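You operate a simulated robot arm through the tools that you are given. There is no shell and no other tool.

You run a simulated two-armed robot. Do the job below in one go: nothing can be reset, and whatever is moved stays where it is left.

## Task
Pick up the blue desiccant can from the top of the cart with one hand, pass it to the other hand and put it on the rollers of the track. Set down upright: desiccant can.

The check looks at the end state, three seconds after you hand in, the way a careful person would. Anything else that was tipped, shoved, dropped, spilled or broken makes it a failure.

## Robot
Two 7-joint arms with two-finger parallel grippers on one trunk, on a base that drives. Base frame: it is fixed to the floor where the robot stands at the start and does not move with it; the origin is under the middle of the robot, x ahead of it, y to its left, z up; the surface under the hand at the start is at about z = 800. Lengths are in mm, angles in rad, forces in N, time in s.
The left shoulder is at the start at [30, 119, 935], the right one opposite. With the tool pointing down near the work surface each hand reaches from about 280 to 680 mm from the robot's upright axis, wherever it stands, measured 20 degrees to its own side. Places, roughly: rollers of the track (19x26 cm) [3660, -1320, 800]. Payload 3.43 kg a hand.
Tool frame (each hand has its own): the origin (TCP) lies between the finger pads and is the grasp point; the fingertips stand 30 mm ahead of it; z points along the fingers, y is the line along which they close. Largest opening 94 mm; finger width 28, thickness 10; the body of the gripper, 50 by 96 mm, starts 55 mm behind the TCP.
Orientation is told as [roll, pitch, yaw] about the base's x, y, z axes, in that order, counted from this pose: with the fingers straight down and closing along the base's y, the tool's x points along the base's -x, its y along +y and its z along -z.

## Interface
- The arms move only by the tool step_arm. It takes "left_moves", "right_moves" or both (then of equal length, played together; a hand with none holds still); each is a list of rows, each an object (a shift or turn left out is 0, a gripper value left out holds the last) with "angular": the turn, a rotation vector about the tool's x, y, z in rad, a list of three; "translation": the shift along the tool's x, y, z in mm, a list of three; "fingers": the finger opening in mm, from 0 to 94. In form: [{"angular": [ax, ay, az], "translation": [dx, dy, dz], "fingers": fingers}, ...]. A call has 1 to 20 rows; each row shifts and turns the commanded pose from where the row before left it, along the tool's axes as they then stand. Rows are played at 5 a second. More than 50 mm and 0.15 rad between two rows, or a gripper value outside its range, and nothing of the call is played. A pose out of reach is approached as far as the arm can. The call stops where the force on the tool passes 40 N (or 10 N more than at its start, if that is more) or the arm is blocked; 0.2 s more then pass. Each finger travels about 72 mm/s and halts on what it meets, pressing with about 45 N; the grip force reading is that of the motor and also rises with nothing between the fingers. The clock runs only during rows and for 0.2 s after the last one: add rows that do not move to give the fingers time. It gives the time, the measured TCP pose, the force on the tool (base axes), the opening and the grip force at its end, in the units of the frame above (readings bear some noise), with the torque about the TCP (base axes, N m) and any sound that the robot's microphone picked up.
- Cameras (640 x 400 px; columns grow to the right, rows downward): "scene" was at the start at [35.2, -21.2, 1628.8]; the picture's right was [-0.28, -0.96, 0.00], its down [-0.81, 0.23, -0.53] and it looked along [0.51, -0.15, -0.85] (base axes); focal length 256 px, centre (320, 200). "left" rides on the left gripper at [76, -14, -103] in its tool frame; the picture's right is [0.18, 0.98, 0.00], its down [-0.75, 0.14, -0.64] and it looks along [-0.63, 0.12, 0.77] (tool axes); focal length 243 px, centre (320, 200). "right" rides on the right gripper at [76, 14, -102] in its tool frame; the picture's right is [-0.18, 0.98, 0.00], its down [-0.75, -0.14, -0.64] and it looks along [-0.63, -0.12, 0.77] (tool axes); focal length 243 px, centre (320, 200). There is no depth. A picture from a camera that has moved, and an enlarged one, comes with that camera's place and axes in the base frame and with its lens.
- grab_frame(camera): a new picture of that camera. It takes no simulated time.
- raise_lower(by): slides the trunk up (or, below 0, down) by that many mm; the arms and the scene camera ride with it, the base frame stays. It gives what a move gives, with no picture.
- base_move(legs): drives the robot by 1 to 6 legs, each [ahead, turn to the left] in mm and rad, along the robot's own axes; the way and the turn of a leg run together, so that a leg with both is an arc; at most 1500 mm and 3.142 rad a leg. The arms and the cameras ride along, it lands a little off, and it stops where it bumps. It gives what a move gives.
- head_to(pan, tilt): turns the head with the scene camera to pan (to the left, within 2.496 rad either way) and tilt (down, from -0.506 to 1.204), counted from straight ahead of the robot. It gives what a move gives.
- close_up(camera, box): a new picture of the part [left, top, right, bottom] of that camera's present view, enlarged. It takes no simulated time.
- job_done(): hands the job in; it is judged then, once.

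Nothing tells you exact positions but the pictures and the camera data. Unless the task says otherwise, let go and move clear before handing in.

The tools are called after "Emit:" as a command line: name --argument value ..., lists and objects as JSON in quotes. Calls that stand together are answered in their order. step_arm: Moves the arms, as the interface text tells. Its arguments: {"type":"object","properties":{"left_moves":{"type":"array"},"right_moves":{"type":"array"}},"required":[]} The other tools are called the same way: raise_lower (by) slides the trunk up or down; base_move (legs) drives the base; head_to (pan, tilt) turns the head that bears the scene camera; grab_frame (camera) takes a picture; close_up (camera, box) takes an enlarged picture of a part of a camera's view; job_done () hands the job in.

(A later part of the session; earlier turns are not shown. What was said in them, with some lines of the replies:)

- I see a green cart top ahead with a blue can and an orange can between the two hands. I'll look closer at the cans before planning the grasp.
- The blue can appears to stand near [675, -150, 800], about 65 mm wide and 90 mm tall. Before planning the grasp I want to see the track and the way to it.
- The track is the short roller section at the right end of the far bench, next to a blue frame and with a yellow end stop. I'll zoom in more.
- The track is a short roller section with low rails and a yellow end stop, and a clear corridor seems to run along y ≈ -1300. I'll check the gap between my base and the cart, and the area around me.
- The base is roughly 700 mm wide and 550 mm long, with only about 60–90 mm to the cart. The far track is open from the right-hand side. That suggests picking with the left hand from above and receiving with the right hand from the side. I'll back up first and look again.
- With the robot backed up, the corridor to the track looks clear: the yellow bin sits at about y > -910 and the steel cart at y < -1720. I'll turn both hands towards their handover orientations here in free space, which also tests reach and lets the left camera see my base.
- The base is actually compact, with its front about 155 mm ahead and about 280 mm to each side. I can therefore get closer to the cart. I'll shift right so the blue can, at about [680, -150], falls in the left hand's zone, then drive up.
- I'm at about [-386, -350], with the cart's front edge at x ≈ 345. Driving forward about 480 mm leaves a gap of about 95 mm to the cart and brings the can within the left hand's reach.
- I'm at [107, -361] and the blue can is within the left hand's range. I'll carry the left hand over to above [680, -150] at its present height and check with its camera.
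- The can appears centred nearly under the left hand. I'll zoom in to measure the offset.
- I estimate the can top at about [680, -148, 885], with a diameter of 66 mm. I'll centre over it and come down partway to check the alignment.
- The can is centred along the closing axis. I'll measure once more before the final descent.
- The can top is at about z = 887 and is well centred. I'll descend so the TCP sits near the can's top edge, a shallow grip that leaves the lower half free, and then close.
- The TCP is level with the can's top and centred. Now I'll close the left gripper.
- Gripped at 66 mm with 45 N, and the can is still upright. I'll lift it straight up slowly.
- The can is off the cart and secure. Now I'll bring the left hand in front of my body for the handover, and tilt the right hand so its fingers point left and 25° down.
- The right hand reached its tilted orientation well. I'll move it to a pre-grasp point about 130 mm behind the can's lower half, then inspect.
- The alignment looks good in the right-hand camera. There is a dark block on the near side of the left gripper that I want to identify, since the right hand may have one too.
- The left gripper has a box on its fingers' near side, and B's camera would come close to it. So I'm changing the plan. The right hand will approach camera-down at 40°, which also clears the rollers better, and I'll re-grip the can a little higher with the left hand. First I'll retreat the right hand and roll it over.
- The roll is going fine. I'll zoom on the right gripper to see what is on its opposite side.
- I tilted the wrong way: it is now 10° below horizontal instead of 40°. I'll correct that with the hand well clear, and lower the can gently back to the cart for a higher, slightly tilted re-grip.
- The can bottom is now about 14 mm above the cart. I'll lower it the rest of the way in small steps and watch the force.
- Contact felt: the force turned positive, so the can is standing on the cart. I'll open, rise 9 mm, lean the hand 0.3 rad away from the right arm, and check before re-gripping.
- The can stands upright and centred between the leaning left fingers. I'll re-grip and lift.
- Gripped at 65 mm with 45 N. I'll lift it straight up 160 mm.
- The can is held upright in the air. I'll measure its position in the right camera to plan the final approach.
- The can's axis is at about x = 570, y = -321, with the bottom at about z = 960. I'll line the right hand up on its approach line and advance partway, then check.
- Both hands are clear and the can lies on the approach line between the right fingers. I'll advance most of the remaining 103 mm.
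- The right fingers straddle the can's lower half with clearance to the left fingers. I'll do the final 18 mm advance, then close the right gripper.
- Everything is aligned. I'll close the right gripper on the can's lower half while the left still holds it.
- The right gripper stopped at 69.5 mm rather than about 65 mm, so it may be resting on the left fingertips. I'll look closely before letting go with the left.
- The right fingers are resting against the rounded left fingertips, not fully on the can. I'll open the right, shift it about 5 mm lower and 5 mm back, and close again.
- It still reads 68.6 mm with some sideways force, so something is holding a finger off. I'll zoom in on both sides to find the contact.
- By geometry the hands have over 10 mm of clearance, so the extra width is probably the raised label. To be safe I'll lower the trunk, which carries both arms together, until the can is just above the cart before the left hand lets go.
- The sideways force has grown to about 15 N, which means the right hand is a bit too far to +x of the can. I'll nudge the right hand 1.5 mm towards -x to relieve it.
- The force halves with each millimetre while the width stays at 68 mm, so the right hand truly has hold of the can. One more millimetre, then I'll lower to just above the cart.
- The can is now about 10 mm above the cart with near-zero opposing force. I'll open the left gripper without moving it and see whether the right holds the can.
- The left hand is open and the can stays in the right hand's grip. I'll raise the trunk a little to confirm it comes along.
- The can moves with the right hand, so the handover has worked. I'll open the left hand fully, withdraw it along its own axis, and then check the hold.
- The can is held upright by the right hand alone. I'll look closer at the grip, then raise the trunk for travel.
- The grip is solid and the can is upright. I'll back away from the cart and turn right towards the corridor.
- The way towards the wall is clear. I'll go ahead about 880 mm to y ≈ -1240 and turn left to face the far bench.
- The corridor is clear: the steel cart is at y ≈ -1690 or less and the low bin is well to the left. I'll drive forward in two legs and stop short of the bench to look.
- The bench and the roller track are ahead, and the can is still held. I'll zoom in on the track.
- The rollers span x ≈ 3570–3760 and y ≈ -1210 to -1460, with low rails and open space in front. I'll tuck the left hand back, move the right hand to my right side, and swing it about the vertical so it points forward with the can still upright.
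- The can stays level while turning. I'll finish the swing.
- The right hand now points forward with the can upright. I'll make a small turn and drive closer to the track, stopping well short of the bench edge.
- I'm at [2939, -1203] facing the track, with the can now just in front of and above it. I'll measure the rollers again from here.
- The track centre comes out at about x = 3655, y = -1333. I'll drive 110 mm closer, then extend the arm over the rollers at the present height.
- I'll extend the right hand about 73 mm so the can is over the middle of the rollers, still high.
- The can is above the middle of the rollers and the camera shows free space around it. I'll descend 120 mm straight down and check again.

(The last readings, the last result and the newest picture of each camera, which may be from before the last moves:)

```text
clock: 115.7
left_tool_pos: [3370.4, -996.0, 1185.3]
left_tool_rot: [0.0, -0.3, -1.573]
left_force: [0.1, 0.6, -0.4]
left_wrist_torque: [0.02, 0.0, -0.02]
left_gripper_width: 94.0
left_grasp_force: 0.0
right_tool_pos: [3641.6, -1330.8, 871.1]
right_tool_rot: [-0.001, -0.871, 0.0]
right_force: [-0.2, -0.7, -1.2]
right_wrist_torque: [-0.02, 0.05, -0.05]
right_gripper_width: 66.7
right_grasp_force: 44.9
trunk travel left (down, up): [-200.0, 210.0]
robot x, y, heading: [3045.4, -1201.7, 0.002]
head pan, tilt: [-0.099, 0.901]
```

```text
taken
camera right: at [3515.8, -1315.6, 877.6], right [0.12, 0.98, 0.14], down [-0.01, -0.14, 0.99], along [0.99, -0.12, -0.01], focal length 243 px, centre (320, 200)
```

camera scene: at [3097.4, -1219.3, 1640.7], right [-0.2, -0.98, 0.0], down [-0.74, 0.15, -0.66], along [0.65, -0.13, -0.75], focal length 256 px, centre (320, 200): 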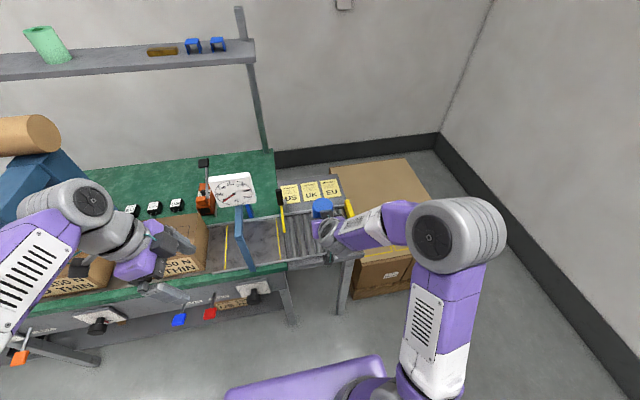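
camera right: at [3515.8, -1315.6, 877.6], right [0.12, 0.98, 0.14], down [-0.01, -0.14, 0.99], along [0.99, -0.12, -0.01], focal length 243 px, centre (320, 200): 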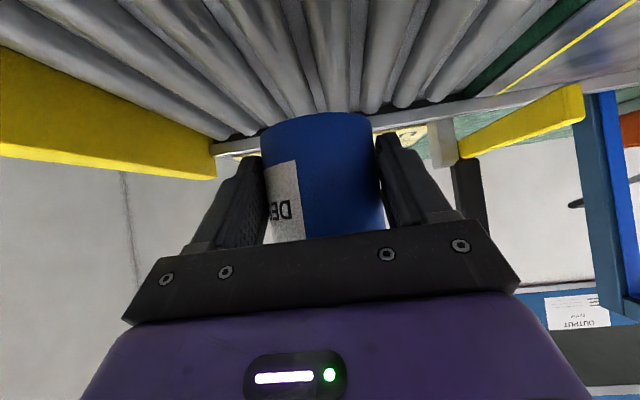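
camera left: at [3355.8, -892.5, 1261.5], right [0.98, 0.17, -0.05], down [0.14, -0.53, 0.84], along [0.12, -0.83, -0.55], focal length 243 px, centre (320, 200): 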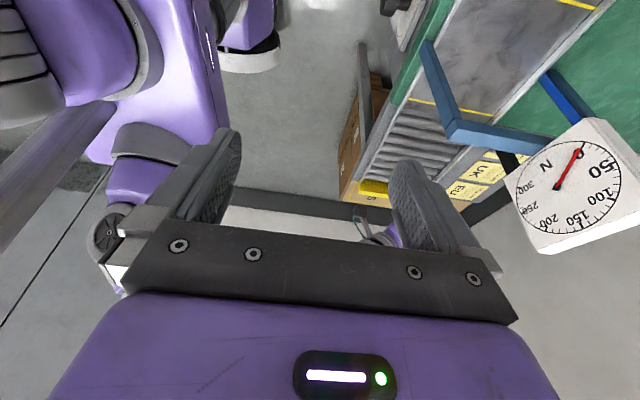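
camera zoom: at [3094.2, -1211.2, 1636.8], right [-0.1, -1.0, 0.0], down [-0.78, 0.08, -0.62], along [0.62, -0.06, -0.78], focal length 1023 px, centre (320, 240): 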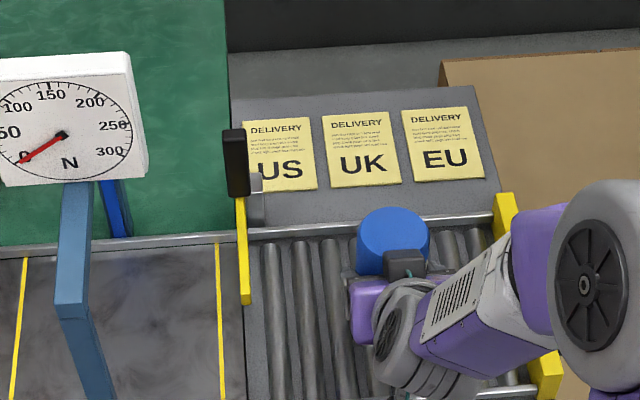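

About 39 mm remain to the rollers and nothing is in the way. I'll descend another 30 mm.

Emit:
step_arm --right_moves '[{"translation": [7.66, 0, 6.43]}, {"translation": [7.66, 0, 6.43]}, {"translation": [7.66, 0, 6.43]}, {}]'

Emit:
grab_frame --camera "right"

Emit:
close_up --camera "scene" --box '[280, 180, 390, 250]'

```text
clock: 116.7
left_tool_pos: [3369.6, -996.1, 1185.5]
left_tool_rot: [0.0, -0.3, -1.572]
left_force: [0.4, 1.0, 0.3]
left_wrist_torque: [0.01, 0.01, -0.02]
left_gripper_width: 93.9
left_grasp_force: 0.2
right_tool_pos: [3642.4, -1332.2, 841.0]
right_tool_rot: [-0.002, -0.872, 0.0]
right_force: [-0.6, -0.1, -2.6]
right_wrist_torque: [-0.01, 0.05, 0.01]
right_gripper_width: 67.0
right_grasp_force: 45.4
trunk travel left (down, up): [-200.0, 210.0]
robot x, y, heading: [3046.5, -1203.6, -0.0]
head pan, tilt: [-0.099, 0.901]
```

```text
taken
camera right: at [3517.2, -1316.6, 848.3], right [0.12, 0.98, 0.14], down [-0.01, -0.14, 0.99], along [0.99, -0.12, -0.01], focal length 243 px, centre (320, 200)
```

right: 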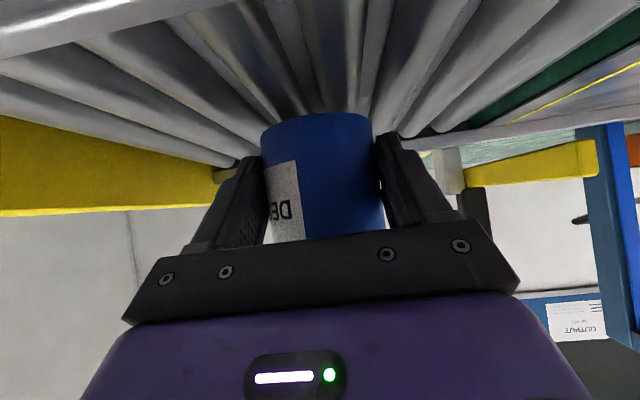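

```text
5.71 times, centred on (335, 215) of scene
camera zoom: at [3094.4, -1211.2, 1636.8], right [-0.1, -1.0, 0.0], down [-0.78, 0.08, -0.62], along [0.62, -0.06, -0.78], focal length 1461 px, centre (234, 114)
```

zoom: 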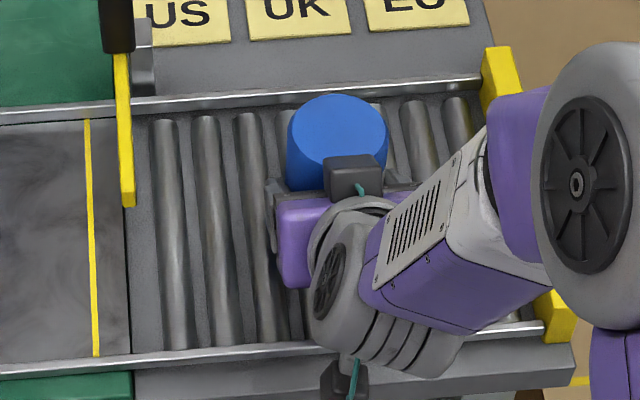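

The can is about 9 mm above the rollers. I'll do the final descent in small steps, watching for contact force.

Emit:
step_arm --right_moves '[{"translation": [2.3, 0, 1.93]}, {"translation": [1.53, 0, 1.29]}, {}]'

Emit:
step_arm --right_moves '[{"translation": [0.766, 0, 0.643]}, {"translation": [0.766, 0, 0.643]}, {}]'

```text
clock: 117.5
left_tool_pos: [3371.1, -996.0, 1185.7]
left_tool_rot: [0.0, -0.3, -1.572]
left_force: [0.5, -0.7, 0.0]
left_wrist_torque: [-0.02, 0.01, 0.0]
left_gripper_width: 94.3
left_grasp_force: 0.1
right_tool_pos: [3644.4, -1330.6, 837.6]
right_tool_rot: [0.001, -0.873, -0.002]
right_force: [0.6, -0.1, -0.9]
right_wrist_torque: [0.01, 0.06, -0.03]
right_gripper_width: 66.9
right_grasp_force: 45.5
trunk travel left (down, up): [-200.0, 210.0]
robot x, y, heading: [3050.7, -1199.3, 0.005]
head pan, tilt: [-0.099, 0.901]
```

```text
clock: 118.3
left_tool_pos: [3370.7, -995.4, 1185.5]
left_tool_rot: [0.0, -0.3, -1.572]
left_force: [-0.2, 0.0, -0.4]
left_wrist_torque: [0.01, -0.03, 0.03]
left_gripper_width: 94.0
left_grasp_force: 0.1
right_tool_pos: [3643.2, -1330.8, 835.5]
right_tool_rot: [-0.002, -0.874, -0.002]
right_force: [-0.5, -0.8, -2.1]
right_wrist_torque: [0.03, 0.04, -0.01]
right_gripper_width: 66.7
right_grasp_force: 44.9
trunk travel left (down, up): [-200.0, 210.0]
robot x, y, heading: [3051.3, -1202.4, 0.0]
head pan, tilt: [-0.099, 0.901]
```

Emit:
step_arm --right_moves '[{"translation": [0.766, 0, 0.643]}, {"translation": [0.766, 0, 0.643]}, {}]'

Emit:
grab_frame --camera "right"

```text
clock: 119.1
left_tool_pos: [3370.1, -996.1, 1183.7]
left_tool_rot: [0.0, -0.299, -1.573]
left_force: [-0.1, -0.4, -0.4]
left_wrist_torque: [0.02, 0.03, -0.03]
left_gripper_width: 93.9
left_grasp_force: 0.0
right_tool_pos: [3643.5, -1330.3, 834.8]
right_tool_rot: [-0.002, -0.874, -0.002]
right_force: [0.1, -0.1, 3.7]
right_wrist_torque: [0.03, -0.1, -0.01]
right_gripper_width: 67.1
right_grasp_force: 44.8
trunk travel left (down, up): [-200.0, 210.0]
robot x, y, heading: [3046.8, -1201.9, 0.004]
head pan, tilt: [-0.099, 0.901]
```

```text
taken
camera right: at [3516.8, -1314.3, 840.7], right [0.12, 0.98, 0.14], down [-0.01, -0.14, 0.99], along [0.99, -0.12, -0.01], focal length 243 px, centre (320, 200)
```

right: 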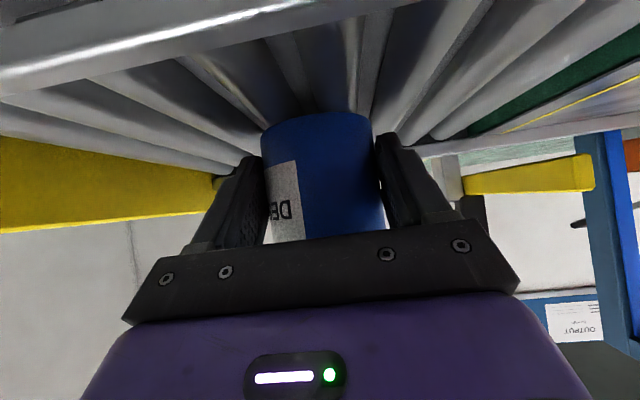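

Contact felt: the vertical force went from -2 to +3.7 N at TCP z ≈ 835, as expected. I'll check that the can is seated level before releasing.

Emit:
grab_frame --camera "left"

Emit:
close_up --camera "scene" --box '[300, 180, 380, 230]'

Emit:
close_up --camera "right" --box '[230, 90, 410, 210]'

```text
taken
camera left: at [3355.3, -892.5, 1261.7], right [0.98, 0.17, -0.05], down [0.14, -0.53, 0.84], along [0.12, -0.83, -0.55], focal length 243 px, centre (320, 200)
```

left: 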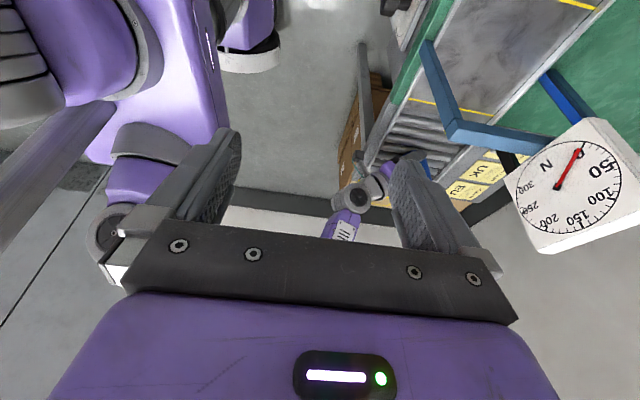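

```text
8.00 times, centred on (340, 205) of scene
camera zoom: at [3093.8, -1211.2, 1636.9], right [-0.1, -1.0, 0.0], down [-0.78, 0.08, -0.62], along [0.62, -0.06, -0.78], focal length 2046 px, centre (160, 160)
```

zoom: 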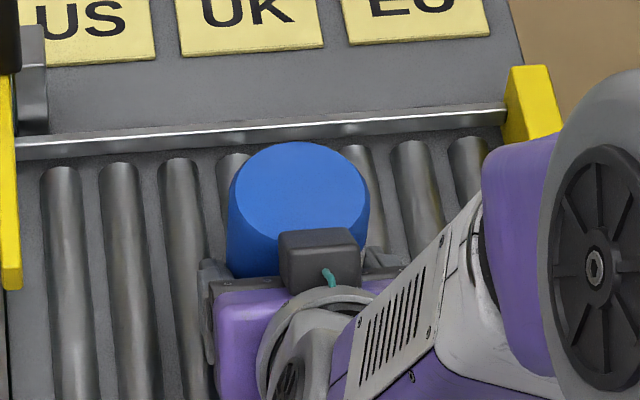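

```text
3.33 times, centred on (320, 150) of right
camera zoom: at [3516.8, -1314.3, 840.7], right [0.12, 0.98, 0.14], down [-0.01, -0.14, 0.99], along [0.99, -0.12, -0.01], focal length 809 px, centre (320, 367)
```

zoom: 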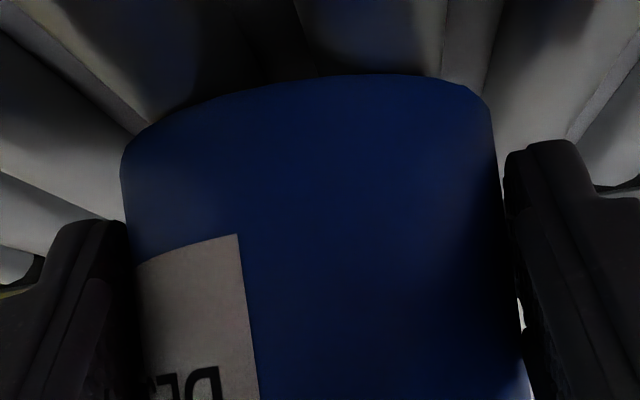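

It looks level on the rollers. One more millimetre down to make sure it is fully seated.

Emit:
step_arm --right_moves '[{"translation": [0.766, 0, 0.643]}, {}, {}]'

```text
clock: 119.9
left_tool_pos: [3370.7, -994.7, 1185.6]
left_tool_rot: [0.002, -0.3, -1.571]
left_force: [0.2, -0.7, -0.2]
left_wrist_torque: [-0.01, 0.01, 0.03]
left_gripper_width: 94.4
left_grasp_force: 0.0
right_tool_pos: [3643.8, -1329.4, 833.4]
right_tool_rot: [-0.002, -0.877, 0.0]
right_force: [1.7, -0.5, 13.0]
right_wrist_torque: [0.07, 0.11, 0.01]
right_gripper_width: 66.7
right_grasp_force: 45.1
trunk travel left (down, up): [-200.0, 210.0]
robot x, y, heading: [3052.1, -1202.0, 0.004]
head pan, tilt: [-0.099, 0.901]
```

Firm contact at 13 N. I'll ease up 1 mm to relieve the load, then open the right fingers gently.

Emit:
step_arm --right_moves '[{"translation": [-0.766, 0, -0.643]}, {}, {"fingers": 72}, {"fingers": 76}, {"fingers": 82}, {}, {}]'

Emit:
grab_frame --camera "right"

Emit:
close_up --camera "scene" --box '[300, 180, 380, 230]'

```text
clock: 121.5
left_tool_pos: [3369.6, -996.0, 1185.4]
left_tool_rot: [0.0, -0.3, -1.574]
left_force: [-0.2, -0.2, 0.5]
left_wrist_torque: [-0.01, -0.02, 0.0]
left_gripper_width: 93.7
left_grasp_force: 0.1
right_tool_pos: [3643.6, -1329.2, 833.1]
right_tool_rot: [-0.001, -0.873, 0.0]
right_force: [-0.2, 0.7, 0.1]
right_wrist_torque: [0.0, 0.0, 0.04]
right_gripper_width: 82.2
right_grasp_force: 0.0
trunk travel left (down, up): [-200.0, 210.0]
robot x, y, heading: [3051.3, -1203.2, 0.006]
head pan, tilt: [-0.099, 0.901]
```

```text
taken
camera right: at [3516.5, -1314.9, 840.0], right [0.12, 0.98, 0.14], down [-0.01, -0.14, 0.99], along [0.99, -0.12, -0.01], focal length 243 px, centre (320, 200)
```

right: 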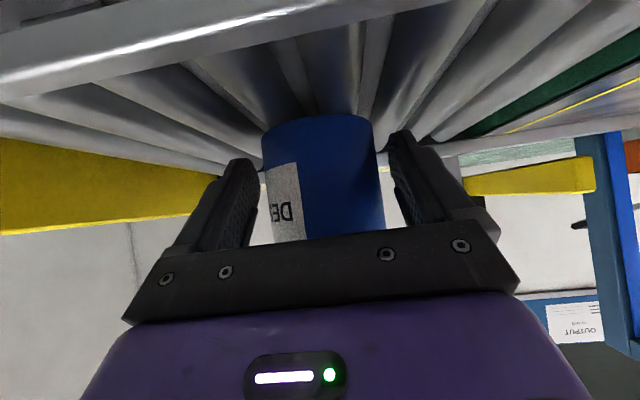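

```text
8.00 times, centred on (340, 205) of scene
camera zoom: at [3094.3, -1211.1, 1636.8], right [-0.1, -1.0, 0.0], down [-0.78, 0.08, -0.62], along [0.62, -0.06, -0.78], focal length 2046 px, centre (160, 160)
```

zoom: 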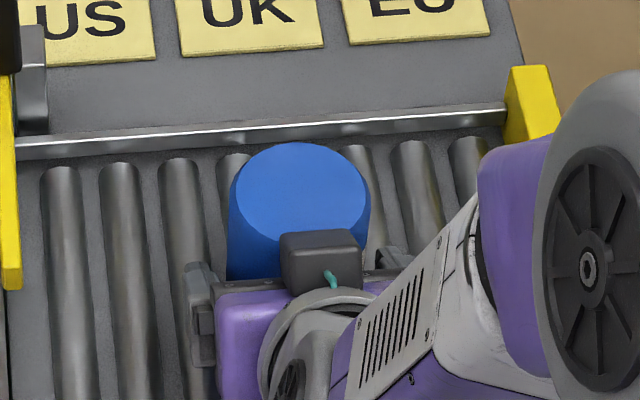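

The can stands free on the rollers. I'll open fully and withdraw the right hand backwards and up along its own axis.

Emit:
step_arm --right_moves '[{"fingers": 92}, {}, {"translation": [0, 0, -12]}, {"translation": [0, 0, -20]}, {"translation": [0, 0, -30]}, {"translation": [0, 0, -35]}, {"translation": [0, 0, -35]}, {"translation": [0, 0, -35]}, {"translation": [0, 0, -30]}, {}]'

Emit:
grab_frame --camera "right"

Emit:
close_up --camera "scene" --box '[240, 140, 400, 240]'

```text
clock: 123.7
left_tool_pos: [3370.9, -995.8, 1184.3]
left_tool_rot: [0.001, -0.298, -1.573]
left_force: [-0.4, 0.5, -0.1]
left_wrist_torque: [-0.04, 0.0, 0.0]
left_gripper_width: 94.1
left_grasp_force: 0.1
right_tool_pos: [3490.4, -1331.3, 959.7]
right_tool_rot: [-0.002, -0.872, -0.003]
right_force: [0.8, 0.5, -0.9]
right_wrist_torque: [0.0, -0.01, -0.03]
right_gripper_width: 91.9
right_grasp_force: 0.1
trunk travel left (down, up): [-200.0, 210.0]
robot x, y, heading: [3052.1, -1202.7, 0.004]
head pan, tilt: [-0.099, 0.901]
```

```text
taken
camera right: at [3363.9, -1315.5, 966.2], right [0.12, 0.98, 0.14], down [-0.01, -0.14, 0.99], along [0.99, -0.12, -0.01], focal length 243 px, centre (320, 200)
```

right: 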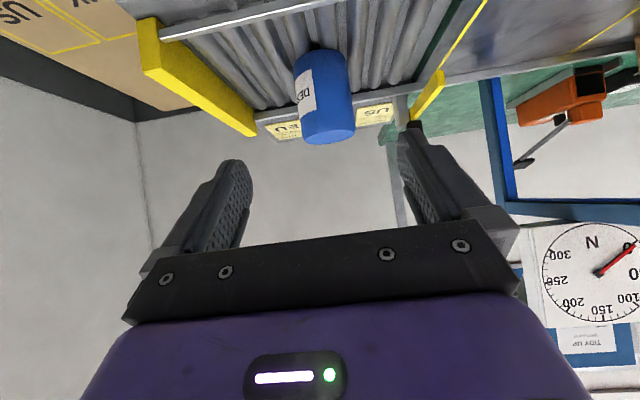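

```text
4.00 times, centred on (320, 190) of scene
camera zoom: at [3095.0, -1211.0, 1636.8], right [-0.1, -1.0, 0.0], down [-0.78, 0.08, -0.62], along [0.62, -0.06, -0.78], focal length 1023 px, centre (320, 240)
```

zoom: 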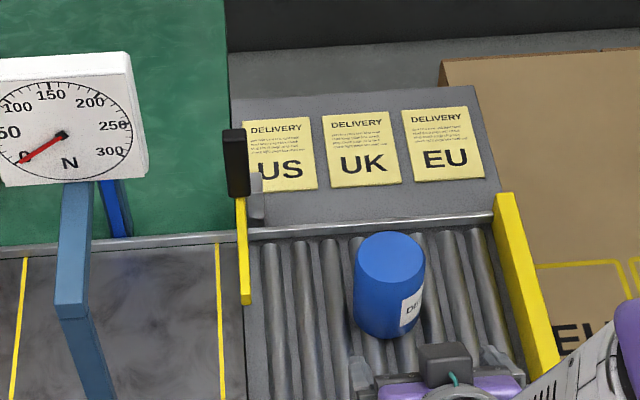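

The can stands upright in the middle of the rollers, label and all. I'll back the robot away to be clear and check that it stays put.

Emit:
base_move --legs '[[-250, 0]]'

Emit:
head_to --pan -0.1 --tilt 0.7

Emit:
grab_frame --camera "scene"

Emit:
close_up --camera "scene" --box '[256, 140, 384, 220]'

```text
clock: 125.5
left_tool_pos: [3128.4, -996.4, 1184.9]
left_tool_rot: [0.0, -0.299, -1.577]
left_force: [-0.1, 0.0, 0.5]
left_wrist_torque: [0.02, 0.01, 0.03]
left_gripper_width: 93.9
left_grasp_force: 0.0
right_tool_pos: [3248.9, -1331.8, 959.0]
right_tool_rot: [-0.003, -0.874, -0.006]
right_force: [-0.3, -0.7, 0.7]
right_wrist_torque: [0.0, -0.02, -0.01]
right_gripper_width: 92.0
right_grasp_force: 0.0
trunk travel left (down, up): [-200.0, 210.0]
robot x, y, heading: [2811.8, -1202.0, -0.004]
head pan, tilt: [-0.099, 0.901]
```

```text
clock: 126.2
left_tool_pos: [3130.1, -995.8, 1185.8]
left_tool_rot: [0.0, -0.302, -1.577]
left_force: [0.1, 0.1, 0.8]
left_wrist_torque: [0.02, -0.02, 0.01]
left_gripper_width: 94.0
left_grasp_force: 0.1
right_tool_pos: [3249.2, -1332.1, 959.2]
right_tool_rot: [-0.002, -0.871, -0.006]
right_force: [0.5, -0.3, -0.1]
right_wrist_torque: [0.01, 0.01, 0.01]
right_gripper_width: 91.8
right_grasp_force: 0.2
trunk travel left (down, up): [-200.0, 210.0]
robot x, y, heading: [2807.7, -1199.4, -0.001]
head pan, tilt: [-0.099, 0.7]
```

```text
taken
camera scene: at [2862.9, -1212.1, 1652.9], right [-0.1, -0.99, 0.0], down [-0.64, 0.07, -0.76], along [0.76, -0.08, -0.64], focal length 256 px, centre (320, 200)
```

scene: 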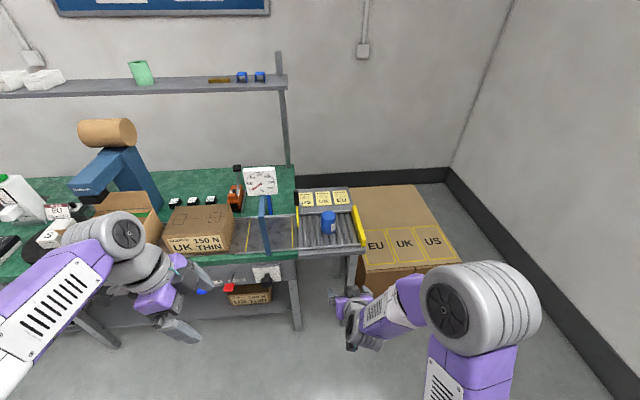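

```text
5.00 times, centred on (320, 180) of scene
camera zoom: at [2862.9, -1212.1, 1652.9], right [-0.1, -0.99, 0.0], down [-0.64, 0.07, -0.76], along [0.76, -0.08, -0.64], focal length 1279 px, centre (320, 300)
```

zoom: 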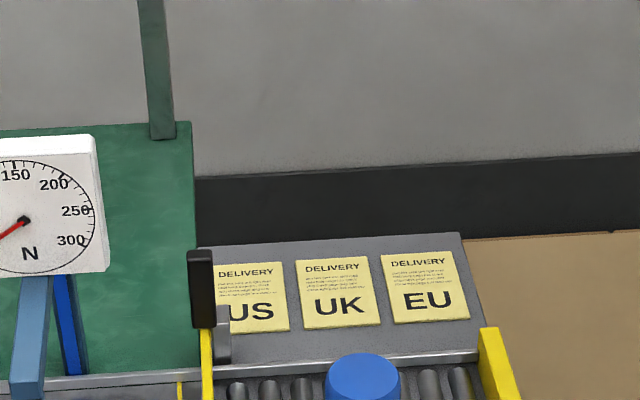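

The can stands upright on the rollers, both hands are empty and clear, and nothing on the bench appears to have moved. I'll take one last close look before handing in.

Emit:
close_up --camera "scene" --box '[270, 190, 390, 265]'

```text
5.33 times, centred on (330, 228) of scene
camera zoom: at [2862.9, -1212.1, 1652.9], right [-0.1, -0.99, 0.0], down [-0.64, 0.07, -0.76], along [0.76, -0.08, -0.64], focal length 1364 px, centre (267, 53)
```

zoom: 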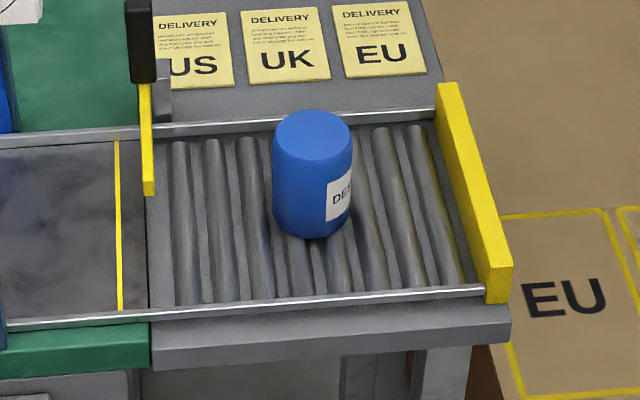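

The blue can stands upright and still in the middle of the rollers, and the robot is clear of it. Handing in.

Emit:
job_done

```text
The job is handed in.
```

The blue desiccant can is standing upright in the middle of the track's rollers, and I have handed the job in. The judge's result hasn't come back yet.

- **Pick and handover:** The left hand lifted the can from the cart. I set it back on the cart once to take a higher grip. The right hand then closed on the can in the air. With both hands holding it, I lowered the trunk so the can was about 10 mm above the cart. Then the left hand let go.
- **Placement:** I drove to the bench and the right hand set the can down near x = 3655, y = -1330. It let go and withdrew, and I backed the robot about 250 mm away.
- **Surroundings:** In the last pictures the can was upright and both hands were empty. Nothing on the bench appeared to have moved, and I saw no sign of a bump or anything tipped along the way. The cart and orange can were last in view as I drove past, and both looked undisturbed then.
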